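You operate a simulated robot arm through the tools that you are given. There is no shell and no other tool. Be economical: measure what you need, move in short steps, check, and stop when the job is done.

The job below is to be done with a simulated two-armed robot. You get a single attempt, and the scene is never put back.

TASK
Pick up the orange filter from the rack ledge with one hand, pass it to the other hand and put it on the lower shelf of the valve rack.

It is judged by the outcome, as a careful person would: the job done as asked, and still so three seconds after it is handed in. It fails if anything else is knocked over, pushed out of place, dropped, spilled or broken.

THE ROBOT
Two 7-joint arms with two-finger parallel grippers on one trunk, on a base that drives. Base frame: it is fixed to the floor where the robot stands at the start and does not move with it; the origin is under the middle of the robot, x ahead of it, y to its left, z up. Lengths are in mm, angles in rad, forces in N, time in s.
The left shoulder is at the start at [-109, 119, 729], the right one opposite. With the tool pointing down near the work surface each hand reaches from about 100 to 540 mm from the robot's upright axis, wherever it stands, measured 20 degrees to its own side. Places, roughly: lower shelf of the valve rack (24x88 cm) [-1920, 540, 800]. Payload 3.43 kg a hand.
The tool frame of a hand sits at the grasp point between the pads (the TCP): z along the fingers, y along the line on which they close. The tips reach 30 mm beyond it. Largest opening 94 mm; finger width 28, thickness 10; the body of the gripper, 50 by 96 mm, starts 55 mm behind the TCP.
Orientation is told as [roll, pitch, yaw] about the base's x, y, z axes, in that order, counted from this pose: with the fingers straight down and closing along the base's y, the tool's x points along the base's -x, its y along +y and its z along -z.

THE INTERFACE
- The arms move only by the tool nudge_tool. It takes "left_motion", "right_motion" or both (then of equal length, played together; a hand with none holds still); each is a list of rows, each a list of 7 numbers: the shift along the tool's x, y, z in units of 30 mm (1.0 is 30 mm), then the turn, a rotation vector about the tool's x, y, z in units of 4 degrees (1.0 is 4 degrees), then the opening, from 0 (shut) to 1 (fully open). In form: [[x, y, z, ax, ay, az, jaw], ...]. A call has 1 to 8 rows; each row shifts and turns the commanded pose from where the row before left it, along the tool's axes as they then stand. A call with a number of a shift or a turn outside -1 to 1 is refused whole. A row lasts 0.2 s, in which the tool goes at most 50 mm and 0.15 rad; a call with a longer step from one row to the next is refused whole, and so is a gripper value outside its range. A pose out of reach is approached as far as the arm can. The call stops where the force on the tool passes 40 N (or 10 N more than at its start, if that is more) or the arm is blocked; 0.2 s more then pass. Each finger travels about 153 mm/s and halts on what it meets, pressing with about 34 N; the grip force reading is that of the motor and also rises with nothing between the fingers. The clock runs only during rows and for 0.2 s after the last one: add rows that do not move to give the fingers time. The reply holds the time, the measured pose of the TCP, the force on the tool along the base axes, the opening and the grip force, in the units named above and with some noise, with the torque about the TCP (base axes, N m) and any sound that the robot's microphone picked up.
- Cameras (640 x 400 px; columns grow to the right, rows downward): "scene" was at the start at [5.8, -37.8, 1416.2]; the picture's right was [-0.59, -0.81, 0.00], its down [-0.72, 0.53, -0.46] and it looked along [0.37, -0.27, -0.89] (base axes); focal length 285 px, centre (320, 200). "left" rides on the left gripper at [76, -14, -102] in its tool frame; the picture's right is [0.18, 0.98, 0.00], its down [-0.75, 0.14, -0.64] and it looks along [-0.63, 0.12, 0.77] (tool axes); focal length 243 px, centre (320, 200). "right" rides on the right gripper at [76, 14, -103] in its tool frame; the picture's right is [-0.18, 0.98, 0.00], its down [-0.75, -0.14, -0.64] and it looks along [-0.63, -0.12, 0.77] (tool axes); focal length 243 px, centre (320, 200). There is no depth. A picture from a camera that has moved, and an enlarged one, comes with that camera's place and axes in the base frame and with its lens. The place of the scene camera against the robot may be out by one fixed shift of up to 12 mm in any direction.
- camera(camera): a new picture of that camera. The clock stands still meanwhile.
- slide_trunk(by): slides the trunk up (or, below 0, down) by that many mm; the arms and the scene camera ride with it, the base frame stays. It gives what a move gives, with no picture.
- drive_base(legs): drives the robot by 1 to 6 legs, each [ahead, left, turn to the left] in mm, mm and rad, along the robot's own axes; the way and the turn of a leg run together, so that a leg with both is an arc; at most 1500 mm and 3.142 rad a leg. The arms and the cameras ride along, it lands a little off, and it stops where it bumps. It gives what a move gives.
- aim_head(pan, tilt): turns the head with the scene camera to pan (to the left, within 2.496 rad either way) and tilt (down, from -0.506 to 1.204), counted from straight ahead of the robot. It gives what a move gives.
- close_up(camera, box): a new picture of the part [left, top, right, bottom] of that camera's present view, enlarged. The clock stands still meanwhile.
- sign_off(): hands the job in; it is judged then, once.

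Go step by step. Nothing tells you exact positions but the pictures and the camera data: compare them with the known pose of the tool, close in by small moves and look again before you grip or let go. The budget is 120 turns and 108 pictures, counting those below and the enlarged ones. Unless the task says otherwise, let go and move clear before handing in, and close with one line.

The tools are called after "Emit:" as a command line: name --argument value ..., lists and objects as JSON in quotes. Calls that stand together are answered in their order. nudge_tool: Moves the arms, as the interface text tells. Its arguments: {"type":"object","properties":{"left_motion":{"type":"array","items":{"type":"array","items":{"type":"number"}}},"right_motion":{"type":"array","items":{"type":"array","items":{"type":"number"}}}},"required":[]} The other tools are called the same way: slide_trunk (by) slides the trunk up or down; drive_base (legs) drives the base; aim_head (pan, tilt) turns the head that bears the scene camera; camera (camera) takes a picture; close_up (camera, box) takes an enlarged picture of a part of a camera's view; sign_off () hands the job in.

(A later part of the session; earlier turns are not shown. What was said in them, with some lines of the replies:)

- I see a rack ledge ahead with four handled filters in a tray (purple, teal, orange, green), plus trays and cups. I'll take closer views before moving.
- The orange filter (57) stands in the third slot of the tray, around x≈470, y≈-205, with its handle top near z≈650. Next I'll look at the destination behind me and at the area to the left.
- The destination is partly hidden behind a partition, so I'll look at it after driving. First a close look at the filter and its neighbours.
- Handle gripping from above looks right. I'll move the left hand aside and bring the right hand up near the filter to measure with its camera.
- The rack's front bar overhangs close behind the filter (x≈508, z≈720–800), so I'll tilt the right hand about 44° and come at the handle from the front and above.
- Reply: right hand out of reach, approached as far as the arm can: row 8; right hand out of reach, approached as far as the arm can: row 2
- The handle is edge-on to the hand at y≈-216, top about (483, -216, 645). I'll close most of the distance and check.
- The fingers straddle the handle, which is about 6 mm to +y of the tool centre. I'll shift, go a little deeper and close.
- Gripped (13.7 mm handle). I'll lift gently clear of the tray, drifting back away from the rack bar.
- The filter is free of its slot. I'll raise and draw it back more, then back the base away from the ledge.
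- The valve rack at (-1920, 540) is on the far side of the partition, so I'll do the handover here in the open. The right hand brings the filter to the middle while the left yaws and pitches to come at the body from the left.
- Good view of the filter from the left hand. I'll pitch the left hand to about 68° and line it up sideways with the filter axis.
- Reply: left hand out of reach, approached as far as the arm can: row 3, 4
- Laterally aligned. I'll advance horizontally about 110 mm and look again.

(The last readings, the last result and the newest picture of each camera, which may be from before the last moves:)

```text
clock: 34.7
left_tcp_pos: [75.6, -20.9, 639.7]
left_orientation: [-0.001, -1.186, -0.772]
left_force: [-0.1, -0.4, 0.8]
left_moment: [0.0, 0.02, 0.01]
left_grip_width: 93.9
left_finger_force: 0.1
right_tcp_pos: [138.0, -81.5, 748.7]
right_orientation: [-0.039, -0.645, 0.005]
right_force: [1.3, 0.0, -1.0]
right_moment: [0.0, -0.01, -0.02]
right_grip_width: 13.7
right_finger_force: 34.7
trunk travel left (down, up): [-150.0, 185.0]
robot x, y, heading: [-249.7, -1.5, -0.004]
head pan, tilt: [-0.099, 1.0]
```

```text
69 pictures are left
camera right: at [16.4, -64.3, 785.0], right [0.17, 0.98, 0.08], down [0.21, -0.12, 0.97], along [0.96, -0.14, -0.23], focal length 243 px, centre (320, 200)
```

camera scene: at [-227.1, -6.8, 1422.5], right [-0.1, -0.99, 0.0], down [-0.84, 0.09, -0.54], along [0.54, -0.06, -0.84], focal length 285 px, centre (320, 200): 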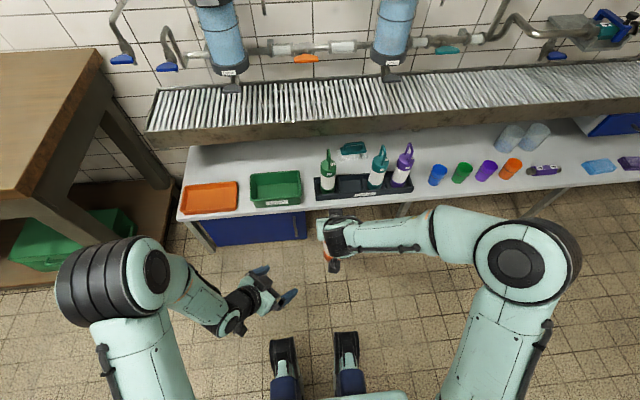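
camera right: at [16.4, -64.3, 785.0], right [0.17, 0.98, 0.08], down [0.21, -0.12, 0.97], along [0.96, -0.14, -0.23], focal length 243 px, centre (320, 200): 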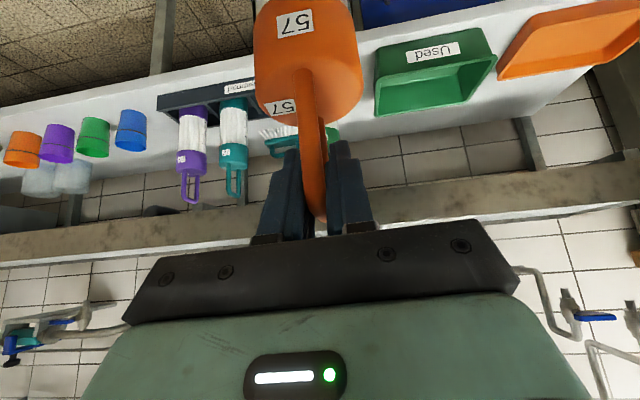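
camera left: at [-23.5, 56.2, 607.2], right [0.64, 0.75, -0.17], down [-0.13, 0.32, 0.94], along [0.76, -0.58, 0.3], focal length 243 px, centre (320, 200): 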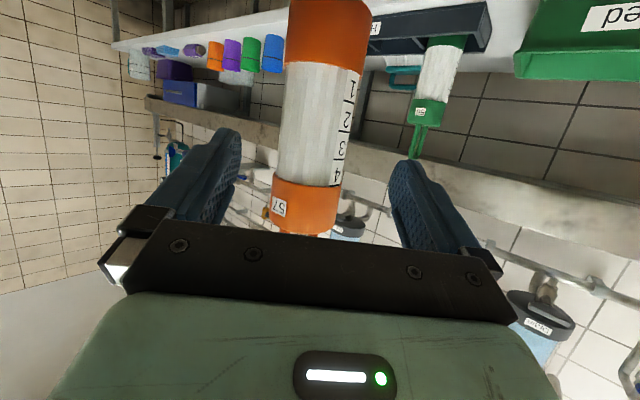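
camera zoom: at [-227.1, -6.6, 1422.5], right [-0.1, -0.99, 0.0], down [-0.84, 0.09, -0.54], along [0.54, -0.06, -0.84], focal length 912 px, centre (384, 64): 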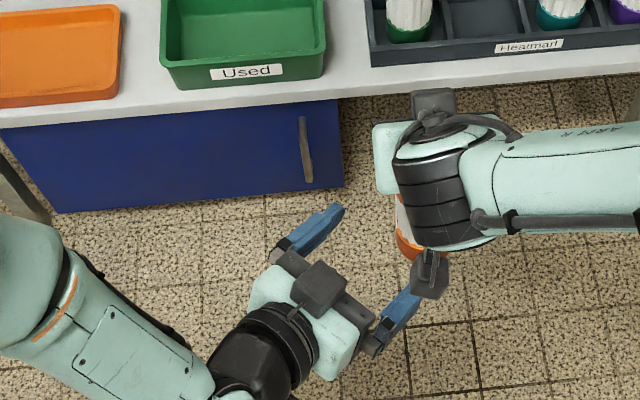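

Still aligned; I'll advance the last 83 mm so the filter sits between the pads.

Emit:
nudge_tool --left_motion '[[-0.32, 0, 0.62, 0, 0, 0, 1], [-0.32, 0, 0.62, 0, 0, 0, 1], [-0.32, 0, 0.62, 0, 0, 0, 1], [-0.32, 0, 0.62, 0, 0, 0, 1], [0, 0, 0, 0, 0, 0, 1]]'

Emit:
camera --camera "left"

Emit:
close_up --camera "scene" --box '[200, 180, 400, 305]'

```text
clock: 35.9
left_tcp_pos: [134.3, -79.1, 647.6]
left_orientation: [-0.002, -1.188, -0.771]
left_force: [0.2, 0.1, 0.2]
left_moment: [0.01, -0.03, 0.01]
left_grip_width: 94.0
left_finger_force: 0.1
right_tcp_pos: [138.7, -82.9, 748.5]
right_orientation: [-0.037, -0.643, 0.007]
right_force: [-0.4, -0.4, -1.6]
right_moment: [-0.01, 0.01, 0.0]
right_grip_width: 13.7
right_finger_force: 33.9
trunk travel left (down, up): [-150.0, 185.0]
robot x, y, heading: [-250.2, 1.3, 0.001]
head pan, tilt: [-0.099, 1.0]
```

```text
68 pictures are left
camera left: at [35.5, -2.6, 615.6], right [0.64, 0.75, -0.17], down [-0.13, 0.32, 0.94], along [0.76, -0.58, 0.3], focal length 243 px, centre (320, 200)
```

left: 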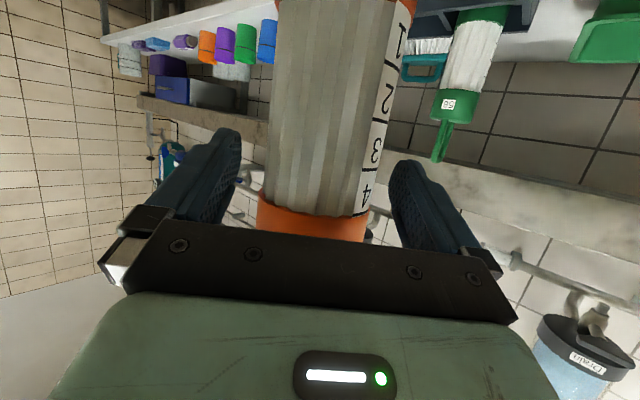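

```text
3.20 times, centred on (300, 242) of scene
camera zoom: at [-227.1, -6.7, 1422.5], right [-0.1, -0.99, 0.0], down [-0.84, 0.09, -0.54], along [0.54, -0.06, -0.84], focal length 912 px, centre (384, 64)
```

zoom: 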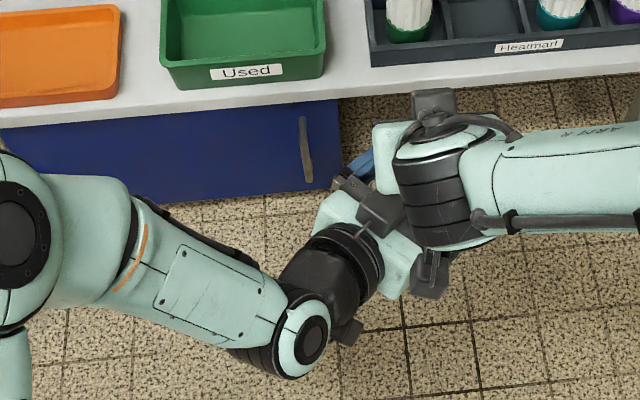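

The filter is centred between the left pads; closing the left hand.

Emit:
nudge_tool --left_motion '[[0, -0.07, 0, 0, 0, 0, 0.8], [0, 0, 0, 0, 0, 0, 0.6], [0, 0, 0, 0, 0, 0, 0.4], [0, 0, 0, 0, 0, 0, 0.2], [0, 0, 0, 0, 0, 0, 0], [0, 0, 0, 0, 0, 0, 0]]'

Emit:
camera --camera "left"

Emit:
camera --camera "right"

```text
clock: 37.3
left_tcp_pos: [132.9, -78.8, 647.0]
left_orientation: [0.0, -1.187, -0.772]
left_force: [7.3, 1.9, -2.3]
left_moment: [-0.25, 0.33, -0.05]
left_grip_width: 64.1
left_finger_force: 33.7
right_tcp_pos: [138.5, -80.7, 748.7]
right_orientation: [-0.038, -0.643, 0.005]
right_force: [-6.9, -2.4, 2.2]
right_moment: [0.04, 0.43, 0.1]
right_grip_width: 13.7
right_finger_force: 34.4
trunk travel left (down, up): [-150.0, 185.0]
robot x, y, heading: [-248.2, -1.0, -0.004]
head pan, tilt: [-0.099, 1.0]
```

```text
66 pictures are left
camera left: at [34.2, -3.6, 615.6], right [0.64, 0.75, -0.17], down [-0.13, 0.32, 0.94], along [0.76, -0.58, 0.3], focal length 243 px, centre (320, 200)
```

left: 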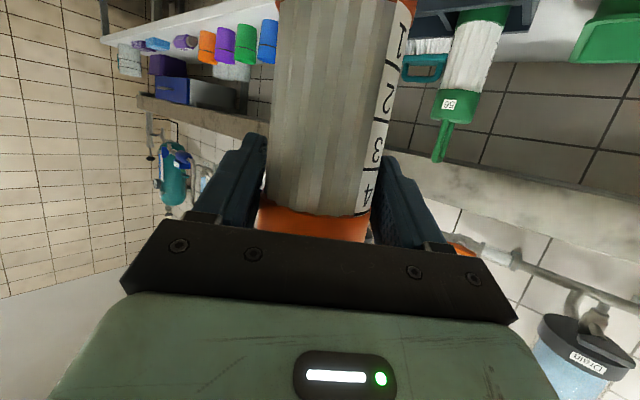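

```text
65 pictures are left
camera right: at [16.3, -64.5, 784.9], right [0.17, 0.98, 0.08], down [0.22, -0.11, 0.97], along [0.96, -0.14, -0.23], focal length 243 px, centre (320, 200)
```

right: 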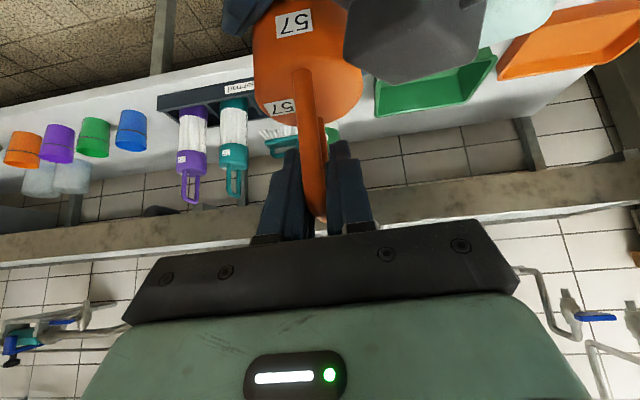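

Left hand holds it firmly (64 mm). Opening the right hand and withdrawing up and back.

Emit:
nudge_tool --right_motion '[[0, 0, 0, 0, 0, 0, 0.25], [0, 0, 0, 0, 0, 0, 0.5], [0, 0, 0, 0, 0, 0, 0.5], [0, 0, -0.8, 0, 0, 0, 0.5], [0, 0, -1, 0, 0, 0, 0.5], [0, 0, -1, 0, 0, 0, 0.5], [0, -0.5, -1, 0, 0, 0, 0.5]]' --left_motion '[[0, 0, 0, 0, 0, 0, 0], [0, 0, 0, 0, 0, 0, 0], [0, 0, 0, 0, 0, 0, 0], [0, 0, 0, 0, 0, 0, 0], [0, 0, 0, 0, 0, 0, 0], [0, 0, 0, 0, 0, 0, 0], [0, 0, 0, 0, 0, 0, 0]]'

Emit:
camera --camera "scene"

Emit:
camera --camera "left"

```text
clock: 38.9
left_tcp_pos: [131.6, -80.0, 648.6]
left_orientation: [0.002, -1.188, -0.771]
left_force: [-0.3, 0.0, 1.0]
left_moment: [0.03, 0.03, -0.01]
left_grip_width: 64.3
left_finger_force: 34.0
right_tcp_pos: [69.1, -95.0, 842.0]
right_orientation: [-0.038, -0.646, 0.004]
right_force: [-0.6, -0.4, -0.6]
right_moment: [0.02, 0.01, 0.02]
right_grip_width: 47.2
right_finger_force: 0.0
trunk travel left (down, up): [-150.0, 185.0]
robot x, y, heading: [-249.7, 0.5, -0.003]
head pan, tilt: [-0.099, 1.0]
```

```text
64 pictures are left
camera scene: at [-227.9, -7.0, 1422.5], right [-0.1, -0.99, 0.0], down [-0.84, 0.09, -0.54], along [0.54, -0.06, -0.84], focal length 285 px, centre (320, 200)
```

scene: 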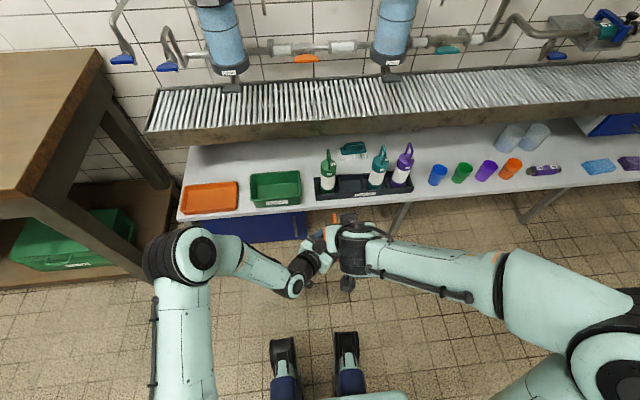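

```text
63 pictures are left
camera left: at [33.6, -4.1, 615.9], right [0.64, 0.75, -0.17], down [-0.13, 0.32, 0.94], along [0.76, -0.58, 0.3], focal length 243 px, centre (320, 200)
```

left: 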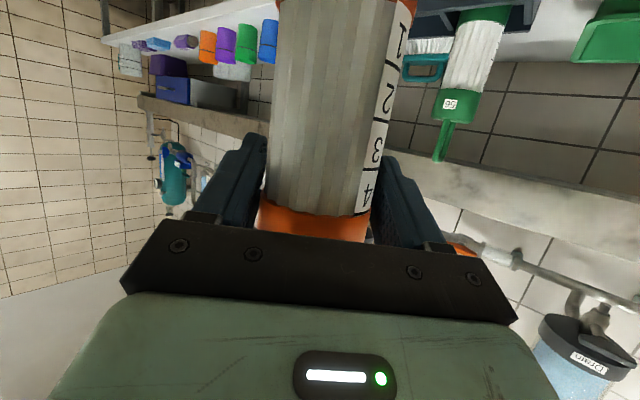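

Emit:
nudge_tool --right_motion '[[0, -1, 0, 0, 0, 0, 0.5], [0, -1, 0, 0, 0, 0, 0.3], [0, -1, 0, 0, 0, 0, 0.1], [0, -1, 0, 0, 0, 0, 0], [0, -1, 0, 0, 0, 0, 0], [0, 0, 0, 0, 0, 0, 0]]'

Emit:
aim_head --pan 1.3 --tilt 0.45

Emit:
camera --camera "scene"

Emit:
aim_head --pan 2.3 --tilt 0.8

Emit:
camera --camera "scene"

```text
clock: 40.3
left_tcp_pos: [131.9, -80.3, 647.0]
left_orientation: [0.0, -1.187, -0.77]
left_force: [0.2, -0.2, -0.1]
left_moment: [0.02, 0.05, -0.02]
left_grip_width: 64.3
left_finger_force: 33.9
right_tcp_pos: [64.7, -242.7, 843.5]
right_orientation: [-0.038, -0.642, 0.004]
right_force: [0.0, 0.5, 0.5]
right_moment: [-0.03, -0.01, 0.0]
right_grip_width: 0.2
right_finger_force: 32.5
trunk travel left (down, up): [-150.0, 185.0]
robot x, y, heading: [-250.9, -0.0, 0.001]
head pan, tilt: [-0.099, 1.0]
```

```text
clock: 41.8
left_tcp_pos: [132.3, -79.8, 646.9]
left_orientation: [-0.002, -1.188, -0.772]
left_force: [-0.8, -0.3, -0.4]
left_moment: [0.01, 0.03, 0.01]
left_grip_width: 64.3
left_finger_force: 34.3
right_tcp_pos: [64.5, -242.7, 842.8]
right_orientation: [-0.039, -0.643, 0.003]
right_force: [0.9, 0.0, -0.4]
right_moment: [-0.01, 0.0, -0.01]
right_grip_width: 0.2
right_finger_force: 33.2
trunk travel left (down, up): [-150.0, 185.0]
robot x, y, heading: [-249.4, -0.3, -0.007]
head pan, tilt: [1.3, 0.45]
```

```text
62 pictures are left
camera scene: at [-271.3, 88.9, 1468.1], right [0.96, -0.27, 0.0], down [-0.12, -0.42, -0.9], along [0.24, 0.87, -0.44], focal length 285 px, centre (320, 200)
```

scene: 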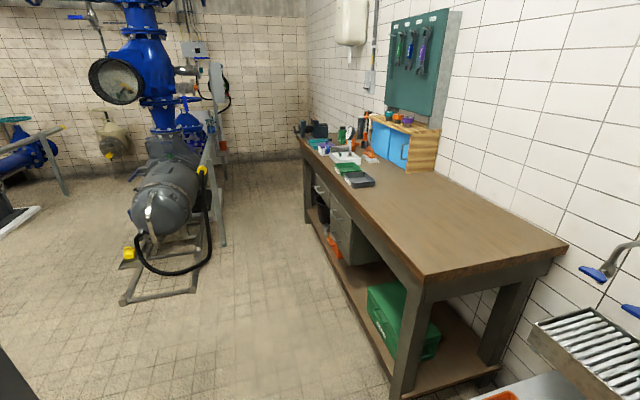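

```text
clock: 43.1
left_tcp_pos: [132.2, -80.5, 647.6]
left_orientation: [0.0, -1.188, -0.771]
left_force: [-0.1, -0.3, 0.0]
left_moment: [0.02, 0.0, -0.02]
left_grip_width: 63.9
left_finger_force: 33.8
right_tcp_pos: [65.0, -242.4, 843.1]
right_orientation: [-0.04, -0.644, 0.004]
right_force: [0.3, -1.0, 0.6]
right_moment: [-0.03, 0.03, -0.01]
right_grip_width: 0.2
right_finger_force: 32.7
trunk travel left (down, up): [-150.0, 185.0]
robot x, y, heading: [-253.3, 3.6, -0.001]
head pan, tilt: [2.3, 0.799]
```

```text
61 pictures are left
camera scene: at [-349.8, 60.9, 1437.7], right [0.75, 0.66, 0.0], down [0.48, -0.54, -0.7], along [-0.46, 0.52, -0.72], focal length 285 px, centre (320, 200)
```

scene: 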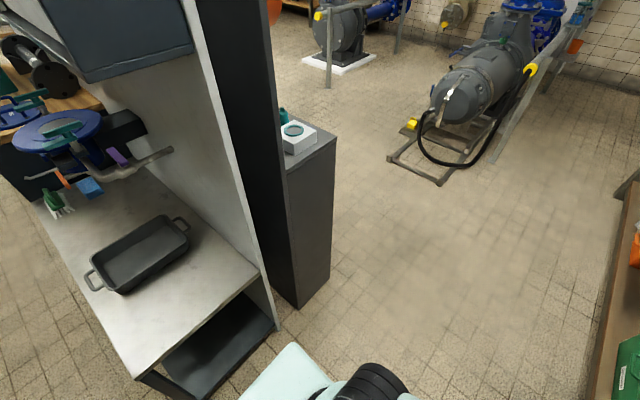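

The left hand holds the filter alone. The corridor between the partition and the wooden table is clear, so I'll strafe left to get round the partition and look.

Emit:
drive_base --legs '[[-80, 0, 0], [0, 1250, 0]]'

Emit:
aim_head --pan 2.49 --tilt 0.4

Emit:
camera --camera "scene"

```text
clock: 54.9
left_tcp_pos: [54.3, 1166.6, 648.3]
left_orientation: [0.0, -1.187, -0.768]
left_force: [0.0, -1.3, 0.6]
left_moment: [0.02, 0.01, 0.01]
left_grip_width: 63.6
left_finger_force: 33.7
right_tcp_pos: [-13.4, 1004.8, 843.7]
right_orientation: [-0.039, -0.645, 0.007]
right_force: [0.4, 1.4, -0.5]
right_moment: [0.03, 0.01, 0.0]
right_grip_width: 0.1
right_finger_force: 33.1
trunk travel left (down, up): [-150.0, 185.0]
robot x, y, heading: [-329.6, 1245.7, -0.001]
head pan, tilt: [2.3, 0.799]
```

```text
clock: 55.8
left_tcp_pos: [54.1, 1167.8, 647.7]
left_orientation: [0.0, -1.188, -0.767]
left_force: [0.2, -0.1, 0.1]
left_moment: [0.01, 0.02, -0.02]
left_grip_width: 63.7
left_finger_force: 34.5
right_tcp_pos: [-13.2, 1005.9, 843.2]
right_orientation: [-0.038, -0.643, 0.008]
right_force: [0.1, 0.6, 0.0]
right_moment: [0.0, 0.02, -0.02]
right_grip_width: 0.0
right_finger_force: 33.1
trunk travel left (down, up): [-150.0, 185.0]
robot x, y, heading: [-328.3, 1244.3, 0.006]
head pan, tilt: [2.491, 0.4]
```

```text
60 pictures are left
camera scene: at [-449.0, 1303.2, 1472.7], right [0.61, 0.79, 0.0], down [0.31, -0.24, -0.92], along [-0.73, 0.56, -0.39], focal length 285 px, centre (320, 200)
```

scene: 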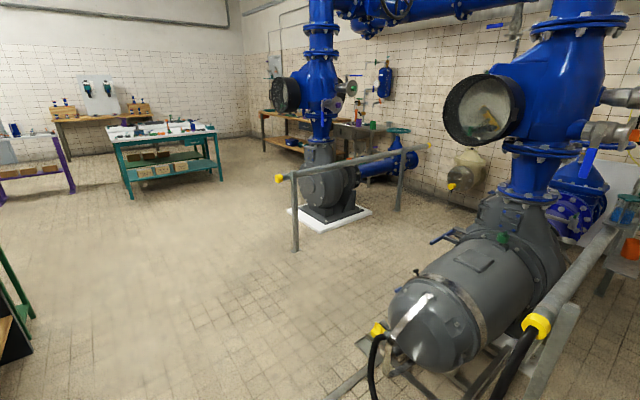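

I need to face the other way; turning right 90° to face the back side of the partition and looking to the right.

Emit:
drive_base --legs '[[0, 0, -1.5708]]'

Emit:
aim_head --pan -1.0 --tilt 0.4

Emit:
camera --camera "scene"

```text
clock: 60.0
left_tcp_pos: [-396.8, 859.9, 647.1]
left_orientation: [-0.001, -1.187, -2.303]
left_force: [0.2, -0.4, -1.0]
left_moment: [0.01, 0.03, -0.01]
left_grip_width: 63.5
left_finger_force: 33.9
right_tcp_pos: [-560.2, 921.5, 842.7]
right_orientation: [-0.041, -0.645, -1.527]
right_force: [0.0, 0.3, -0.8]
right_moment: [-0.02, -0.01, 0.0]
right_grip_width: 0.0
right_finger_force: 32.6
trunk travel left (down, up): [-150.0, 185.0]
robot x, y, heading: [-330.0, 1248.5, -1.533]
head pan, tilt: [2.491, 0.4]
```

```text
clock: 62.9
left_tcp_pos: [-395.7, 860.2, 647.3]
left_orientation: [0.0, -1.186, -2.304]
left_force: [0.5, 0.1, -0.4]
left_moment: [0.04, -0.02, -0.02]
left_grip_width: 63.8
left_finger_force: 34.6
right_tcp_pos: [-561.5, 920.6, 843.3]
right_orientation: [-0.038, -0.644, -1.525]
right_force: [0.3, -0.5, 0.6]
right_moment: [0.02, 0.02, -0.01]
right_grip_width: 0.0
right_finger_force: 32.7
trunk travel left (down, up): [-150.0, 185.0]
robot x, y, heading: [-329.5, 1247.1, -1.537]
head pan, tilt: [-1.0, 0.4]
```

```text
59 pictures are left
camera scene: at [-416.8, 1230.2, 1472.8], right [-0.57, 0.82, 0.0], down [0.32, 0.22, -0.92], along [-0.76, -0.52, -0.39], focal length 285 px, centre (320, 200)
```

scene: 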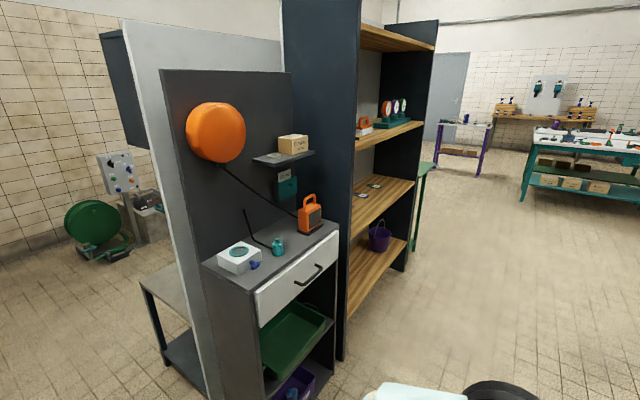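

The valve rack is the open wooden-shelved unit; the shelf at z≈800 is the one with the small items. I'll back slightly, straighten, and strafe right toward it.

Emit:
drive_base --legs '[[-60, 0, -0.034], [0, -1100, 0]]'

Emit:
aim_head --pan -0.5 --tilt 0.5

Emit:
camera --camera "scene"

```text
clock: 73.5
left_tcp_pos: [-1529.0, 922.5, 647.9]
left_orientation: [0.001, -1.189, -2.339]
left_force: [-0.3, 1.2, -0.7]
left_moment: [0.01, 0.0, 0.0]
left_grip_width: 63.2
left_finger_force: 34.0
right_tcp_pos: [-1690.5, 989.0, 843.6]
right_orientation: [-0.037, -0.645, -1.564]
right_force: [0.3, -0.6, 0.7]
right_moment: [0.0, 0.0, 0.02]
right_grip_width: 0.0
right_finger_force: 32.7
trunk travel left (down, up): [-150.0, 185.0]
robot x, y, heading: [-1452.2, 1306.6, -1.574]
head pan, tilt: [-1.0, 0.4]
```

```text
clock: 74.5
left_tcp_pos: [-1527.7, 922.0, 647.6]
left_orientation: [0.0, -1.187, -2.339]
left_force: [-0.1, -0.3, -0.2]
left_moment: [0.01, 0.0, 0.0]
left_grip_width: 63.2
left_finger_force: 33.5
right_tcp_pos: [-1690.5, 990.0, 844.0]
right_orientation: [-0.039, -0.642, -1.561]
right_force: [0.6, -0.2, -0.7]
right_moment: [0.02, 0.0, 0.0]
right_grip_width: 0.0
right_finger_force: 33.3
trunk travel left (down, up): [-150.0, 185.0]
robot x, y, heading: [-1450.4, 1308.3, -1.567]
head pan, tilt: [-0.499, 0.499]
```

```text
58 pictures are left
camera scene: at [-1501.3, 1262.4, 1463.6], right [-0.88, 0.48, 0.0], down [0.23, 0.42, -0.88], along [-0.42, -0.77, -0.48], focal length 285 px, centre (320, 200)
```

scene: 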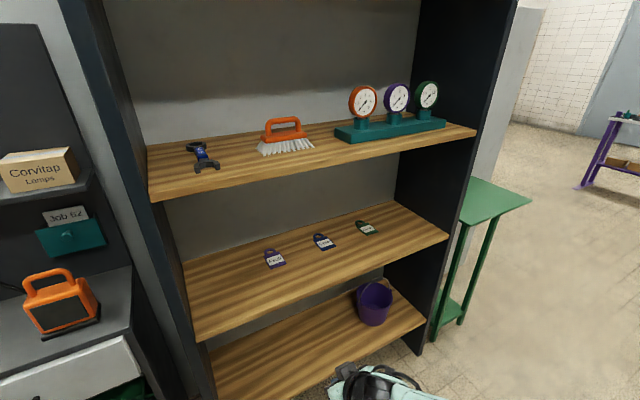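

The target shelf (with padlocks, z≈800) has a free spot at its front between padlocks, about x=-1835, y=615. I'll raise the trunk and the left hand, pull the right hand back, then strafe into line.

Emit:
slide_trunk --by 180

Emit:
nudge_tool --left_motion '[[-0.75, 0, -0.3, 0, 0, 0, 0], [-0.75, 0, -0.3, 0, 0, 0, 0], [-0.75, 0, -0.3, 0, 0, 0, 0], [-0.75, 0, -0.3, 0, 0, 0, 0], [-0.75, 0, -0.3, 0, 0, 0, 0], [0, 0, 0, 0, 0, 0, 0]]' --right_motion '[[0.8, 0, -0.6, 0, 0, 0, 0], [0.8, 0, -0.6, 0, 0, 0, 0], [0.8, 0, -0.6, 0, 0, 0, 0], [0, 0, 0, 0, 0, 0, 0], [0, 0, 0, 0, 0, 0, 0], [0, 0, 0, 0, 0, 0, 0]]'

Emit:
drive_base --legs '[[0, -290, 0]]'

Emit:
aim_head --pan 0.0 --tilt 0.75

Emit:
camera --camera "scene"

Emit:
camera --camera "left"

```text
clock: 76.5
left_tcp_pos: [-1528.3, 922.3, 828.2]
left_orientation: [0.0, -1.186, -2.335]
left_force: [-0.2, -0.3, -1.9]
left_moment: [-0.01, 0.01, -0.01]
left_grip_width: 63.0
left_finger_force: 34.0
right_tcp_pos: [-1689.9, 990.7, 1023.3]
right_orientation: [-0.039, -0.644, -1.562]
right_force: [0.3, 0.6, 0.2]
right_moment: [0.02, -0.03, 0.02]
right_grip_width: 0.2
right_finger_force: 32.8
trunk travel left (down, up): [-330.0, 5.0]
robot x, y, heading: [-1445.6, 1306.3, -1.571]
head pan, tilt: [-0.499, 0.499]
```

```text
clock: 77.8
left_tcp_pos: [-1528.1, 921.8, 948.0]
left_orientation: [-0.002, -1.185, -2.336]
left_force: [0.1, 0.6, -1.4]
left_moment: [0.01, 0.0, -0.01]
left_grip_width: 63.2
left_finger_force: 34.6
right_tcp_pos: [-1704.3, 1039.2, 1057.2]
right_orientation: [-0.039, -0.643, -1.561]
right_force: [0.3, 0.2, 0.1]
right_moment: [0.0, -0.02, -0.02]
right_grip_width: 0.0
right_finger_force: 33.2
right hand out of reach, approached as far as the arm can: row 1, 2, 3
trunk travel left (down, up): [-330.0, 5.0]
robot x, y, heading: [-1446.3, 1306.9, -1.572]
head pan, tilt: [-0.499, 0.499]
```

```text
clock: 81.0
left_tcp_pos: [-1828.6, 923.5, 948.7]
left_orientation: [0.001, -1.186, -2.344]
left_force: [-1.4, 0.8, -2.3]
left_moment: [0.01, 0.02, -0.03]
left_grip_width: 63.0
left_finger_force: 34.0
right_tcp_pos: [-2002.6, 1041.6, 1057.0]
right_orientation: [-0.038, -0.641, -1.566]
right_force: [-0.1, 0.8, 0.5]
right_moment: [0.02, -0.03, -0.01]
right_grip_width: 0.0
right_finger_force: 33.0
trunk travel left (down, up): [-330.0, 5.0]
robot x, y, heading: [-1743.4, 1302.5, -1.577]
head pan, tilt: [-0.499, 0.499]
```

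```text
clock: 82.0
left_tcp_pos: [-1827.7, 921.8, 948.4]
left_orientation: [-0.001, -1.188, -2.345]
left_force: [-0.2, 0.0, -1.3]
left_moment: [0.03, 0.03, 0.02]
left_grip_width: 63.2
left_finger_force: 34.4
right_tcp_pos: [-2003.1, 1041.1, 1055.9]
right_orientation: [-0.039, -0.643, -1.566]
right_force: [-0.2, 0.3, 0.0]
right_moment: [0.0, -0.02, 0.01]
right_grip_width: 0.0
right_finger_force: 33.0
trunk travel left (down, up): [-330.0, 5.0]
robot x, y, heading: [-1744.7, 1308.5, -1.579]
head pan, tilt: [0.0, 0.75]
```

```text
57 pictures are left
camera scene: at [-1755.1, 1268.7, 1625.0], right [-1.0, 0.01, 0.0], down [0.0, 0.68, -0.73], along [0.0, -0.73, -0.68], focal length 285 px, centre (320, 200)
```

scene: 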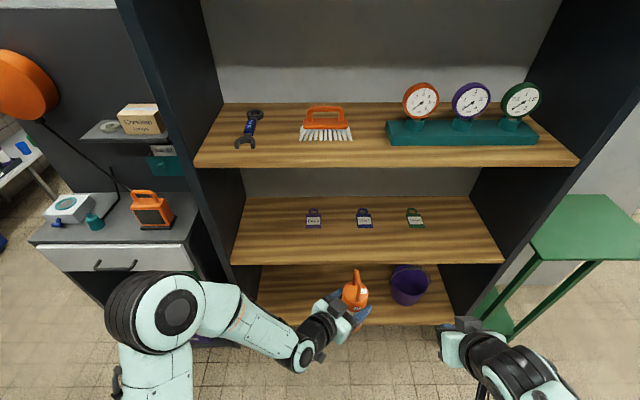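

```text
56 pictures are left
camera left: at [-1752.7, 1022.1, 916.3], right [0.75, -0.64, -0.17], down [0.32, 0.12, 0.94], along [-0.58, -0.76, 0.3], focal length 243 px, centre (320, 200)
```

left: 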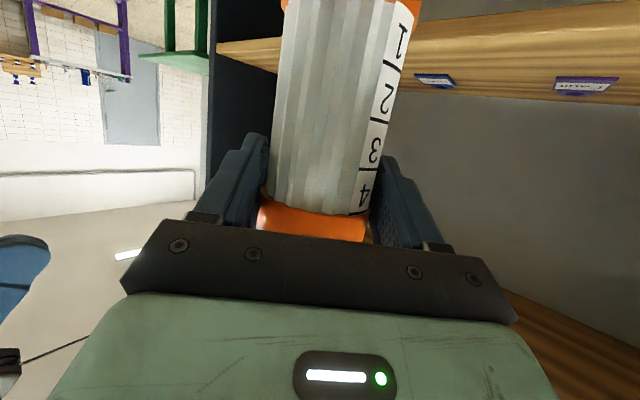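

Triangulation of the padlocks confirms the shelf top at z=800, with padlocks at x≈-1730 and -1934, y≈485. The filter's bottom is about 33 mm above the shelf, so I'll drive ahead 200 mm and check.

Emit:
drive_base --legs '[[200, 0, 0]]'

Emit:
camera --camera "scene"

Emit:
camera --camera "left"

Emit:
camera --camera "right"

```text
clock: 83.6
left_tcp_pos: [-1828.6, 721.2, 948.4]
left_orientation: [-0.001, -1.185, -2.342]
left_force: [0.6, -1.2, -1.4]
left_moment: [0.0, 0.0, 0.02]
left_grip_width: 62.9
left_finger_force: 34.2
right_tcp_pos: [-2003.4, 839.0, 1056.2]
right_orientation: [-0.038, -0.642, -1.567]
right_force: [0.2, 0.6, 1.1]
right_moment: [0.0, -0.04, 0.01]
right_grip_width: 0.0
right_finger_force: 33.2
trunk travel left (down, up): [-330.0, 5.0]
robot x, y, heading: [-1746.7, 1105.7, -1.574]
head pan, tilt: [0.0, 0.75]
```

```text
55 pictures are left
camera scene: at [-1755.9, 1065.5, 1624.8], right [-1.0, 0.0, 0.0], down [0.0, 0.68, -0.73], along [0.0, -0.73, -0.68], focal length 285 px, centre (320, 200)
```

scene: 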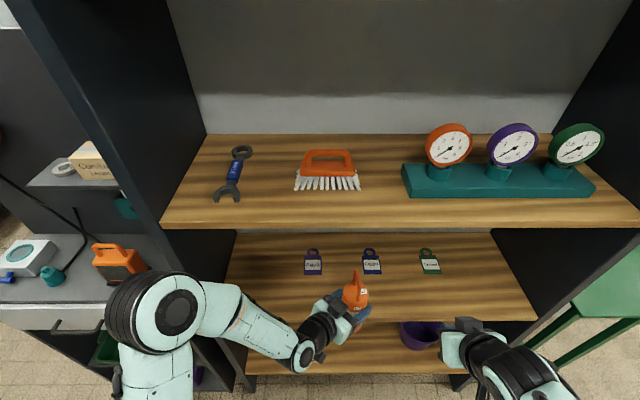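

```text
54 pictures are left
camera left: at [-1753.4, 819.2, 915.9], right [0.75, -0.64, -0.17], down [0.32, 0.12, 0.94], along [-0.58, -0.76, 0.3], focal length 243 px, centre (320, 200)
```

left: 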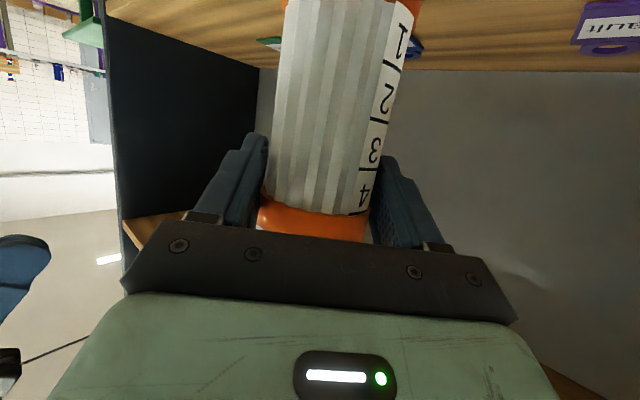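

```text
53 pictures are left
camera right: at [-1985.6, 960.3, 1092.9], right [0.98, -0.17, 0.08], down [-0.12, -0.22, 0.97], along [-0.14, -0.96, -0.23], focal length 243 px, centre (320, 200)
```

right: 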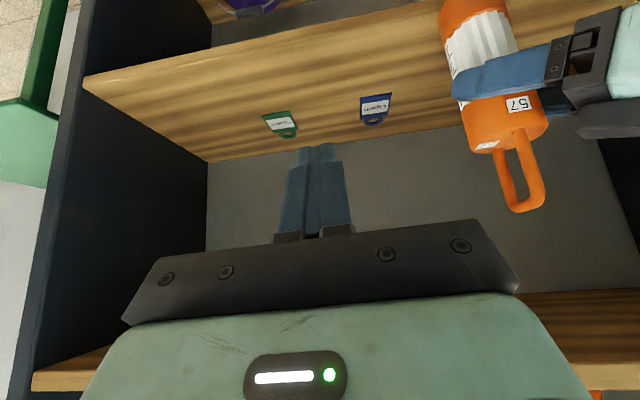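

Clear view: the landing spot between the two padlocks near the front is free. Moving the left hand ahead 121 mm with the arm.

Emit:
nudge_tool --left_motion '[[-0.28, 0.68, 0.69, 0, 0, 0, 0], [-0.28, 0.68, 0.69, 0, 0, 0, 0], [-0.28, 0.68, 0.69, 0, 0, 0, 0], [-0.28, 0.68, 0.69, 0, 0, 0, 0], [0, 0, 0, 0, 0, 0, 0]]'

Emit:
camera --camera "right"

Emit:
camera --camera "scene"

```text
clock: 84.8
left_tcp_pos: [-1835.9, 595.8, 946.6]
left_orientation: [0.0, -1.184, -2.342]
left_force: [-0.2, -0.5, -1.8]
left_moment: [0.04, -0.02, 0.01]
left_grip_width: 62.9
left_finger_force: 34.3
right_tcp_pos: [-2003.6, 837.2, 1057.3]
right_orientation: [-0.038, -0.642, -1.566]
right_force: [0.2, -0.3, 0.5]
right_moment: [-0.02, -0.01, -0.01]
right_grip_width: 0.2
right_finger_force: 33.0
trunk travel left (down, up): [-330.0, 5.0]
robot x, y, heading: [-1746.7, 1103.9, -1.572]
head pan, tilt: [0.0, 0.75]
```

```text
52 pictures are left
camera right: at [-1985.5, 960.1, 1093.2], right [0.98, -0.17, 0.08], down [-0.12, -0.22, 0.97], along [-0.14, -0.96, -0.23], focal length 243 px, centre (320, 200)
```

right: 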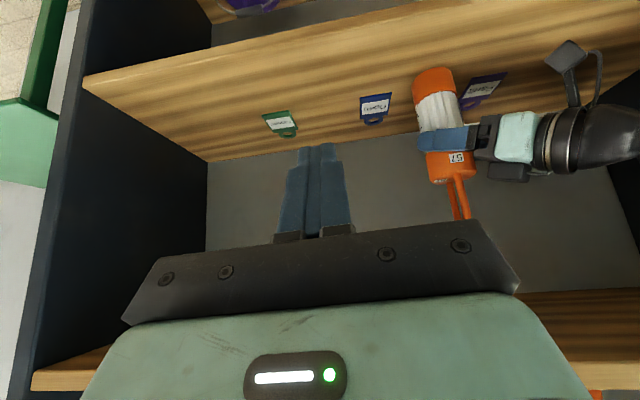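

```text
51 pictures are left
camera scene: at [-1755.9, 1065.6, 1625.0], right [-1.0, 0.0, 0.0], down [0.0, 0.68, -0.73], along [0.0, -0.73, -0.68], focal length 285 px, centre (320, 200)
```

scene: 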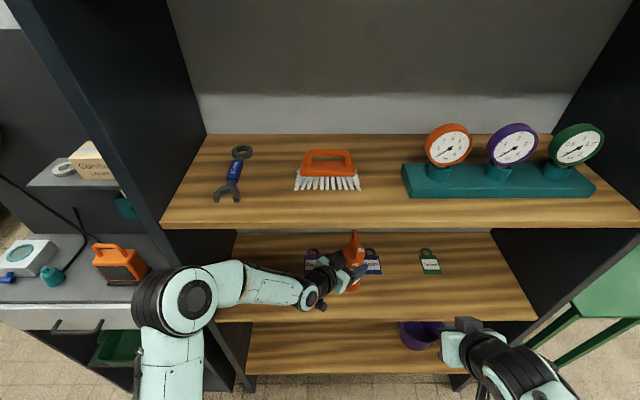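

Filter sits over the free spot, bottom about 33 mm above the shelf. Lowering 20 mm, then creeping to contact.

Emit:
nudge_tool --left_motion '[[0.31, 0, 0.125, 0, 0, 0, 0], [0.31, 0, 0.125, 0, 0, 0, 0], [0, 0, 0, 0, 0, 0, 0]]'

Emit:
close_up --camera "right" --box '[340, 10, 560, 148]'

```text
clock: 85.6
left_tcp_pos: [-1832.9, 598.1, 927.8]
left_orientation: [0.001, -1.184, -2.342]
left_force: [-0.7, -0.3, -1.0]
left_moment: [0.04, -0.02, -0.02]
left_grip_width: 62.9
left_finger_force: 33.5
right_tcp_pos: [-2003.4, 838.5, 1057.2]
right_orientation: [-0.038, -0.641, -1.567]
right_force: [0.1, 1.3, -0.2]
right_moment: [-0.01, -0.01, 0.0]
right_grip_width: 0.0
right_finger_force: 33.2
trunk travel left (down, up): [-330.0, 5.0]
robot x, y, heading: [-1747.0, 1102.1, -1.577]
head pan, tilt: [0.0, 0.75]
```

```text
2.90 times, centred on (450, 79) of right
camera zoom: at [-1985.5, 959.9, 1093.2], right [0.98, -0.17, 0.08], down [-0.12, -0.22, 0.97], along [-0.14, -0.96, -0.23], focal length 703 px, centre (-57, 551)
```

zoom: 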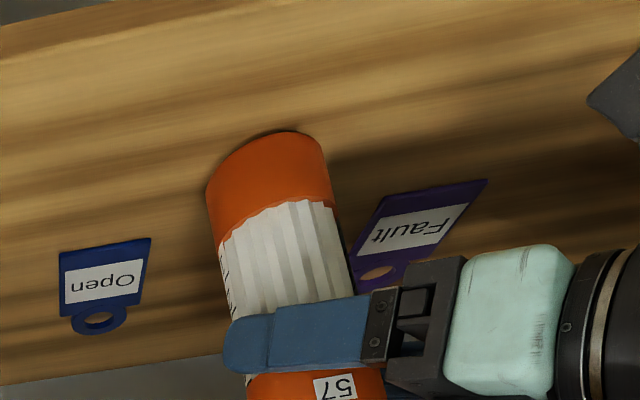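

Emit:
nudge_tool --left_motion '[[0.093, 0, 0.037, 0, 0, 0, 0], [0.093, 0, 0.037, 0, 0, 0, 0], [0.093, 0, 0.037, 0, 0, 0, 0], [0, 0, 0, 0, 0, 0, 0]]'

Emit:
close_up --camera "right" --box '[340, 10, 560, 148]'

```text
clock: 86.6
left_tcp_pos: [-1833.0, 598.5, 921.3]
left_orientation: [0.004, -1.19, -2.347]
left_force: [1.7, 0.3, 9.9]
left_moment: [0.32, -0.18, -0.03]
left_grip_width: 62.9
left_finger_force: 33.6
right_tcp_pos: [-2002.8, 838.0, 1056.8]
right_orientation: [-0.039, -0.644, -1.565]
right_force: [0.6, 0.1, 0.0]
right_moment: [0.02, 0.02, 0.0]
right_grip_width: 0.0
right_finger_force: 32.4
trunk travel left (down, up): [-330.0, 5.0]
robot x, y, heading: [-1744.6, 1106.3, -1.57]
head pan, tilt: [0.0, 0.75]
```

```text
2.90 times, centred on (450, 79) of right
camera zoom: at [-1985.3, 960.4, 1093.5], right [0.98, -0.17, 0.08], down [-0.12, -0.21, 0.97], along [-0.14, -0.96, -0.23], focal length 703 px, centre (-57, 551)
```

zoom: 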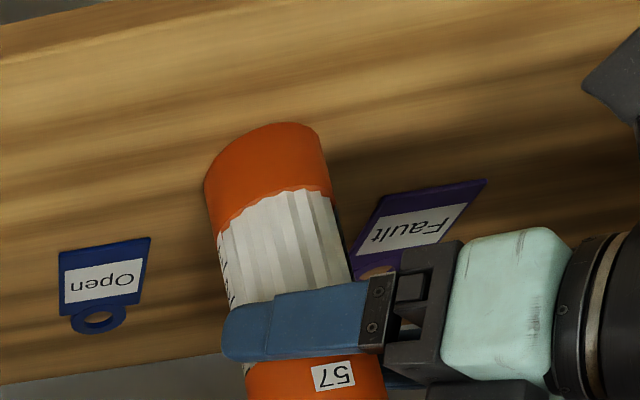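

Contact (≈10 N up). I'll ease off 1 mm, open slowly and check.

Emit:
nudge_tool --left_motion '[[-0.04, 0, -0.016, 0, 0, 0, 0], [0, 0, 0, 0, 0, 0, 0.62], [0, 0, 0, 0, 0, 0, 0.7], [0, 0, 0, 0, 0, 0, 0.8], [0, 0, 0, 0, 0, 0, 1], [0, 0, 0, 0, 0, 0, 1]]'

Emit:
camera --camera "right"

Emit:
camera --camera "left"

```text
clock: 88.0
left_tcp_pos: [-1831.4, 598.4, 921.0]
left_orientation: [0.0, -1.187, -2.342]
left_force: [-0.2, -0.2, 0.1]
left_moment: [0.0, -0.01, -0.02]
left_grip_width: 94.0
left_finger_force: 0.1
right_tcp_pos: [-2003.6, 839.1, 1056.6]
right_orientation: [-0.038, -0.643, -1.568]
right_force: [0.5, 0.1, 0.3]
right_moment: [0.0, 0.0, -0.01]
right_grip_width: 0.0
right_finger_force: 33.7
trunk travel left (down, up): [-330.0, 5.0]
robot x, y, heading: [-1749.4, 1100.7, -1.576]
head pan, tilt: [0.0, 0.75]
```

```text
48 pictures are left
camera right: at [-1985.5, 959.9, 1093.2], right [0.98, -0.17, 0.08], down [-0.12, -0.22, 0.97], along [-0.14, -0.96, -0.23], focal length 243 px, centre (320, 200)
```

right: 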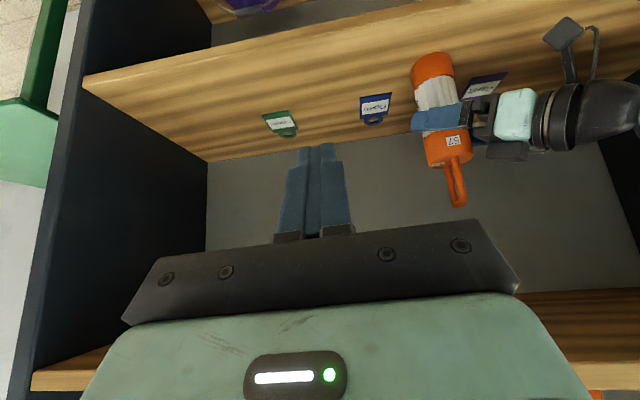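

```text
47 pictures are left
camera left: at [-1756.8, 698.0, 888.8], right [0.75, -0.64, -0.17], down [0.32, 0.13, 0.94], along [-0.58, -0.76, 0.3], focal length 243 px, centre (320, 200)
```

left: 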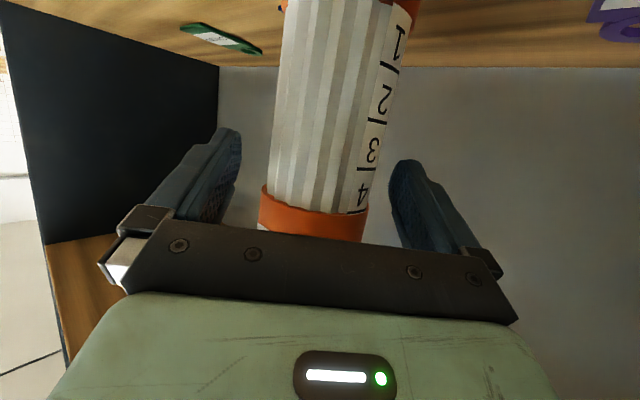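

The filter stands on its own. Withdrawing the left hand straight back along its fingers.

Emit:
nudge_tool --left_motion '[[0, 0, -0.6, 0, 0, 0, 1], [0, 0, -0.9, 0, 0, 0, 1], [0, 0, -0.9, 0, 0, 0, 1], [0, 0, -0.9, 0, 0, 0, 1], [0, 0, -0.6, 0, 0, 0, 1], [0, 0, 0, 0, 0, 0, 1]]'

Emit:
camera --camera "right"

Emit:
camera --camera "left"

Emit:
camera --camera "scene"

```text
clock: 89.4
left_tcp_pos: [-1758.0, 677.3, 965.4]
left_orientation: [0.0, -1.184, -2.345]
left_force: [0.4, -0.1, 0.6]
left_moment: [0.0, 0.02, 0.0]
left_grip_width: 93.9
left_finger_force: 0.1
right_tcp_pos: [-2003.7, 838.1, 1056.9]
right_orientation: [-0.037, -0.643, -1.57]
right_force: [0.3, -0.3, 0.9]
right_moment: [-0.01, 0.03, 0.01]
right_grip_width: 0.0
right_finger_force: 32.1
trunk travel left (down, up): [-330.0, 5.0]
robot x, y, heading: [-1750.5, 1099.9, -1.57]
head pan, tilt: [0.0, 0.75]
```

```text
46 pictures are left
camera right: at [-1985.7, 959.8, 1093.2], right [0.98, -0.17, 0.08], down [-0.12, -0.22, 0.97], along [-0.14, -0.96, -0.23], focal length 243 px, centre (320, 200)
```

right: 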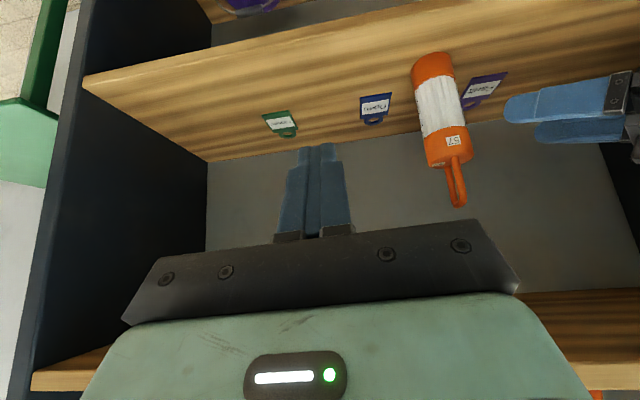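

```text
45 pictures are left
camera left: at [-1681.3, 775.1, 932.3], right [0.75, -0.64, -0.17], down [0.32, 0.12, 0.94], along [-0.58, -0.76, 0.3], focal length 243 px, centre (320, 200)
```

left: 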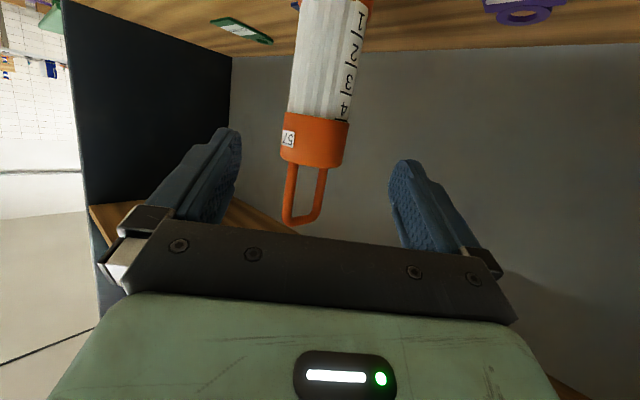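

```text
44 pictures are left
camera scene: at [-1756.1, 1065.1, 1625.0], right [-1.0, 0.0, 0.0], down [0.0, 0.68, -0.73], along [0.0, -0.73, -0.68], focal length 285 px, centre (320, 200)
```

scene: 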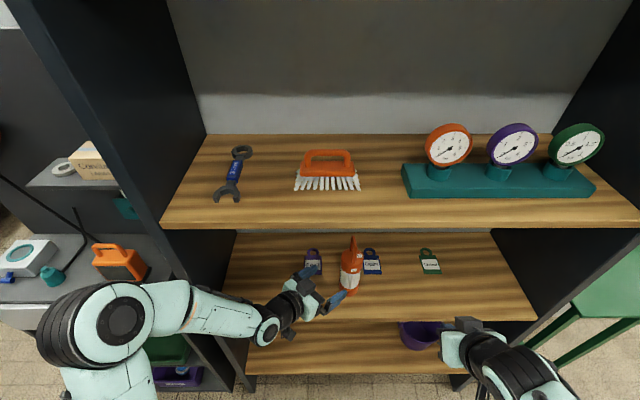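

The filter stands alone on the shelf between the padlocks, untouched neighbours. Backing the base away for a final check.

Emit:
drive_base --legs '[[-220, 0, 0]]'

Emit:
camera --camera "scene"

```text
clock: 91.1
left_tcp_pos: [-1755.9, 897.2, 964.7]
left_orientation: [0.001, -1.187, -2.343]
left_force: [-0.1, -0.1, -0.5]
left_moment: [0.02, 0.03, -0.01]
left_grip_width: 94.2
left_finger_force: 0.0
right_tcp_pos: [-2002.4, 1058.8, 1057.5]
right_orientation: [-0.038, -0.644, -1.567]
right_force: [-1.0, 0.8, -0.3]
right_moment: [0.02, 0.0, -0.02]
right_grip_width: 0.2
right_finger_force: 33.2
trunk travel left (down, up): [-330.0, 5.0]
robot x, y, heading: [-1746.7, 1328.8, -1.575]
head pan, tilt: [0.0, 0.75]
```

```text
43 pictures are left
camera scene: at [-1754.9, 1287.2, 1625.2], right [-1.0, 0.0, 0.0], down [0.0, 0.68, -0.73], along [0.0, -0.73, -0.68], focal length 285 px, centre (320, 200)
```

scene: 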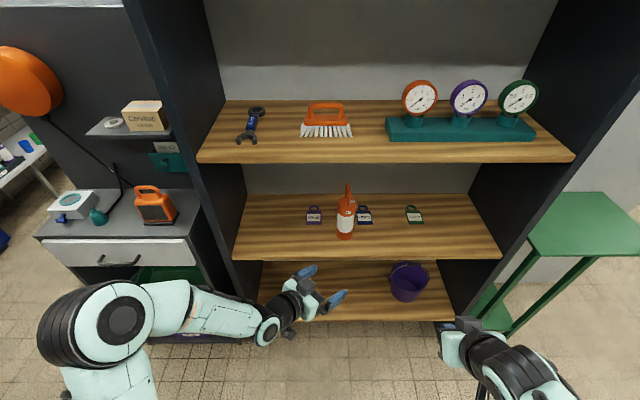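

The orange filter is upright on the target shelf, both hands are clear, and nothing in view has moved. Handing in.

Emit:
sign_off

```text
The job is handed in.
```

The orange filter was lifted from the rack ledge with the right hand, passed to the left hand, and now stands upright on the valve rack shelf at about z = 800 mm. In the pictures I took, nothing else was moved; I did not go back to check the rack ledge afterwards.
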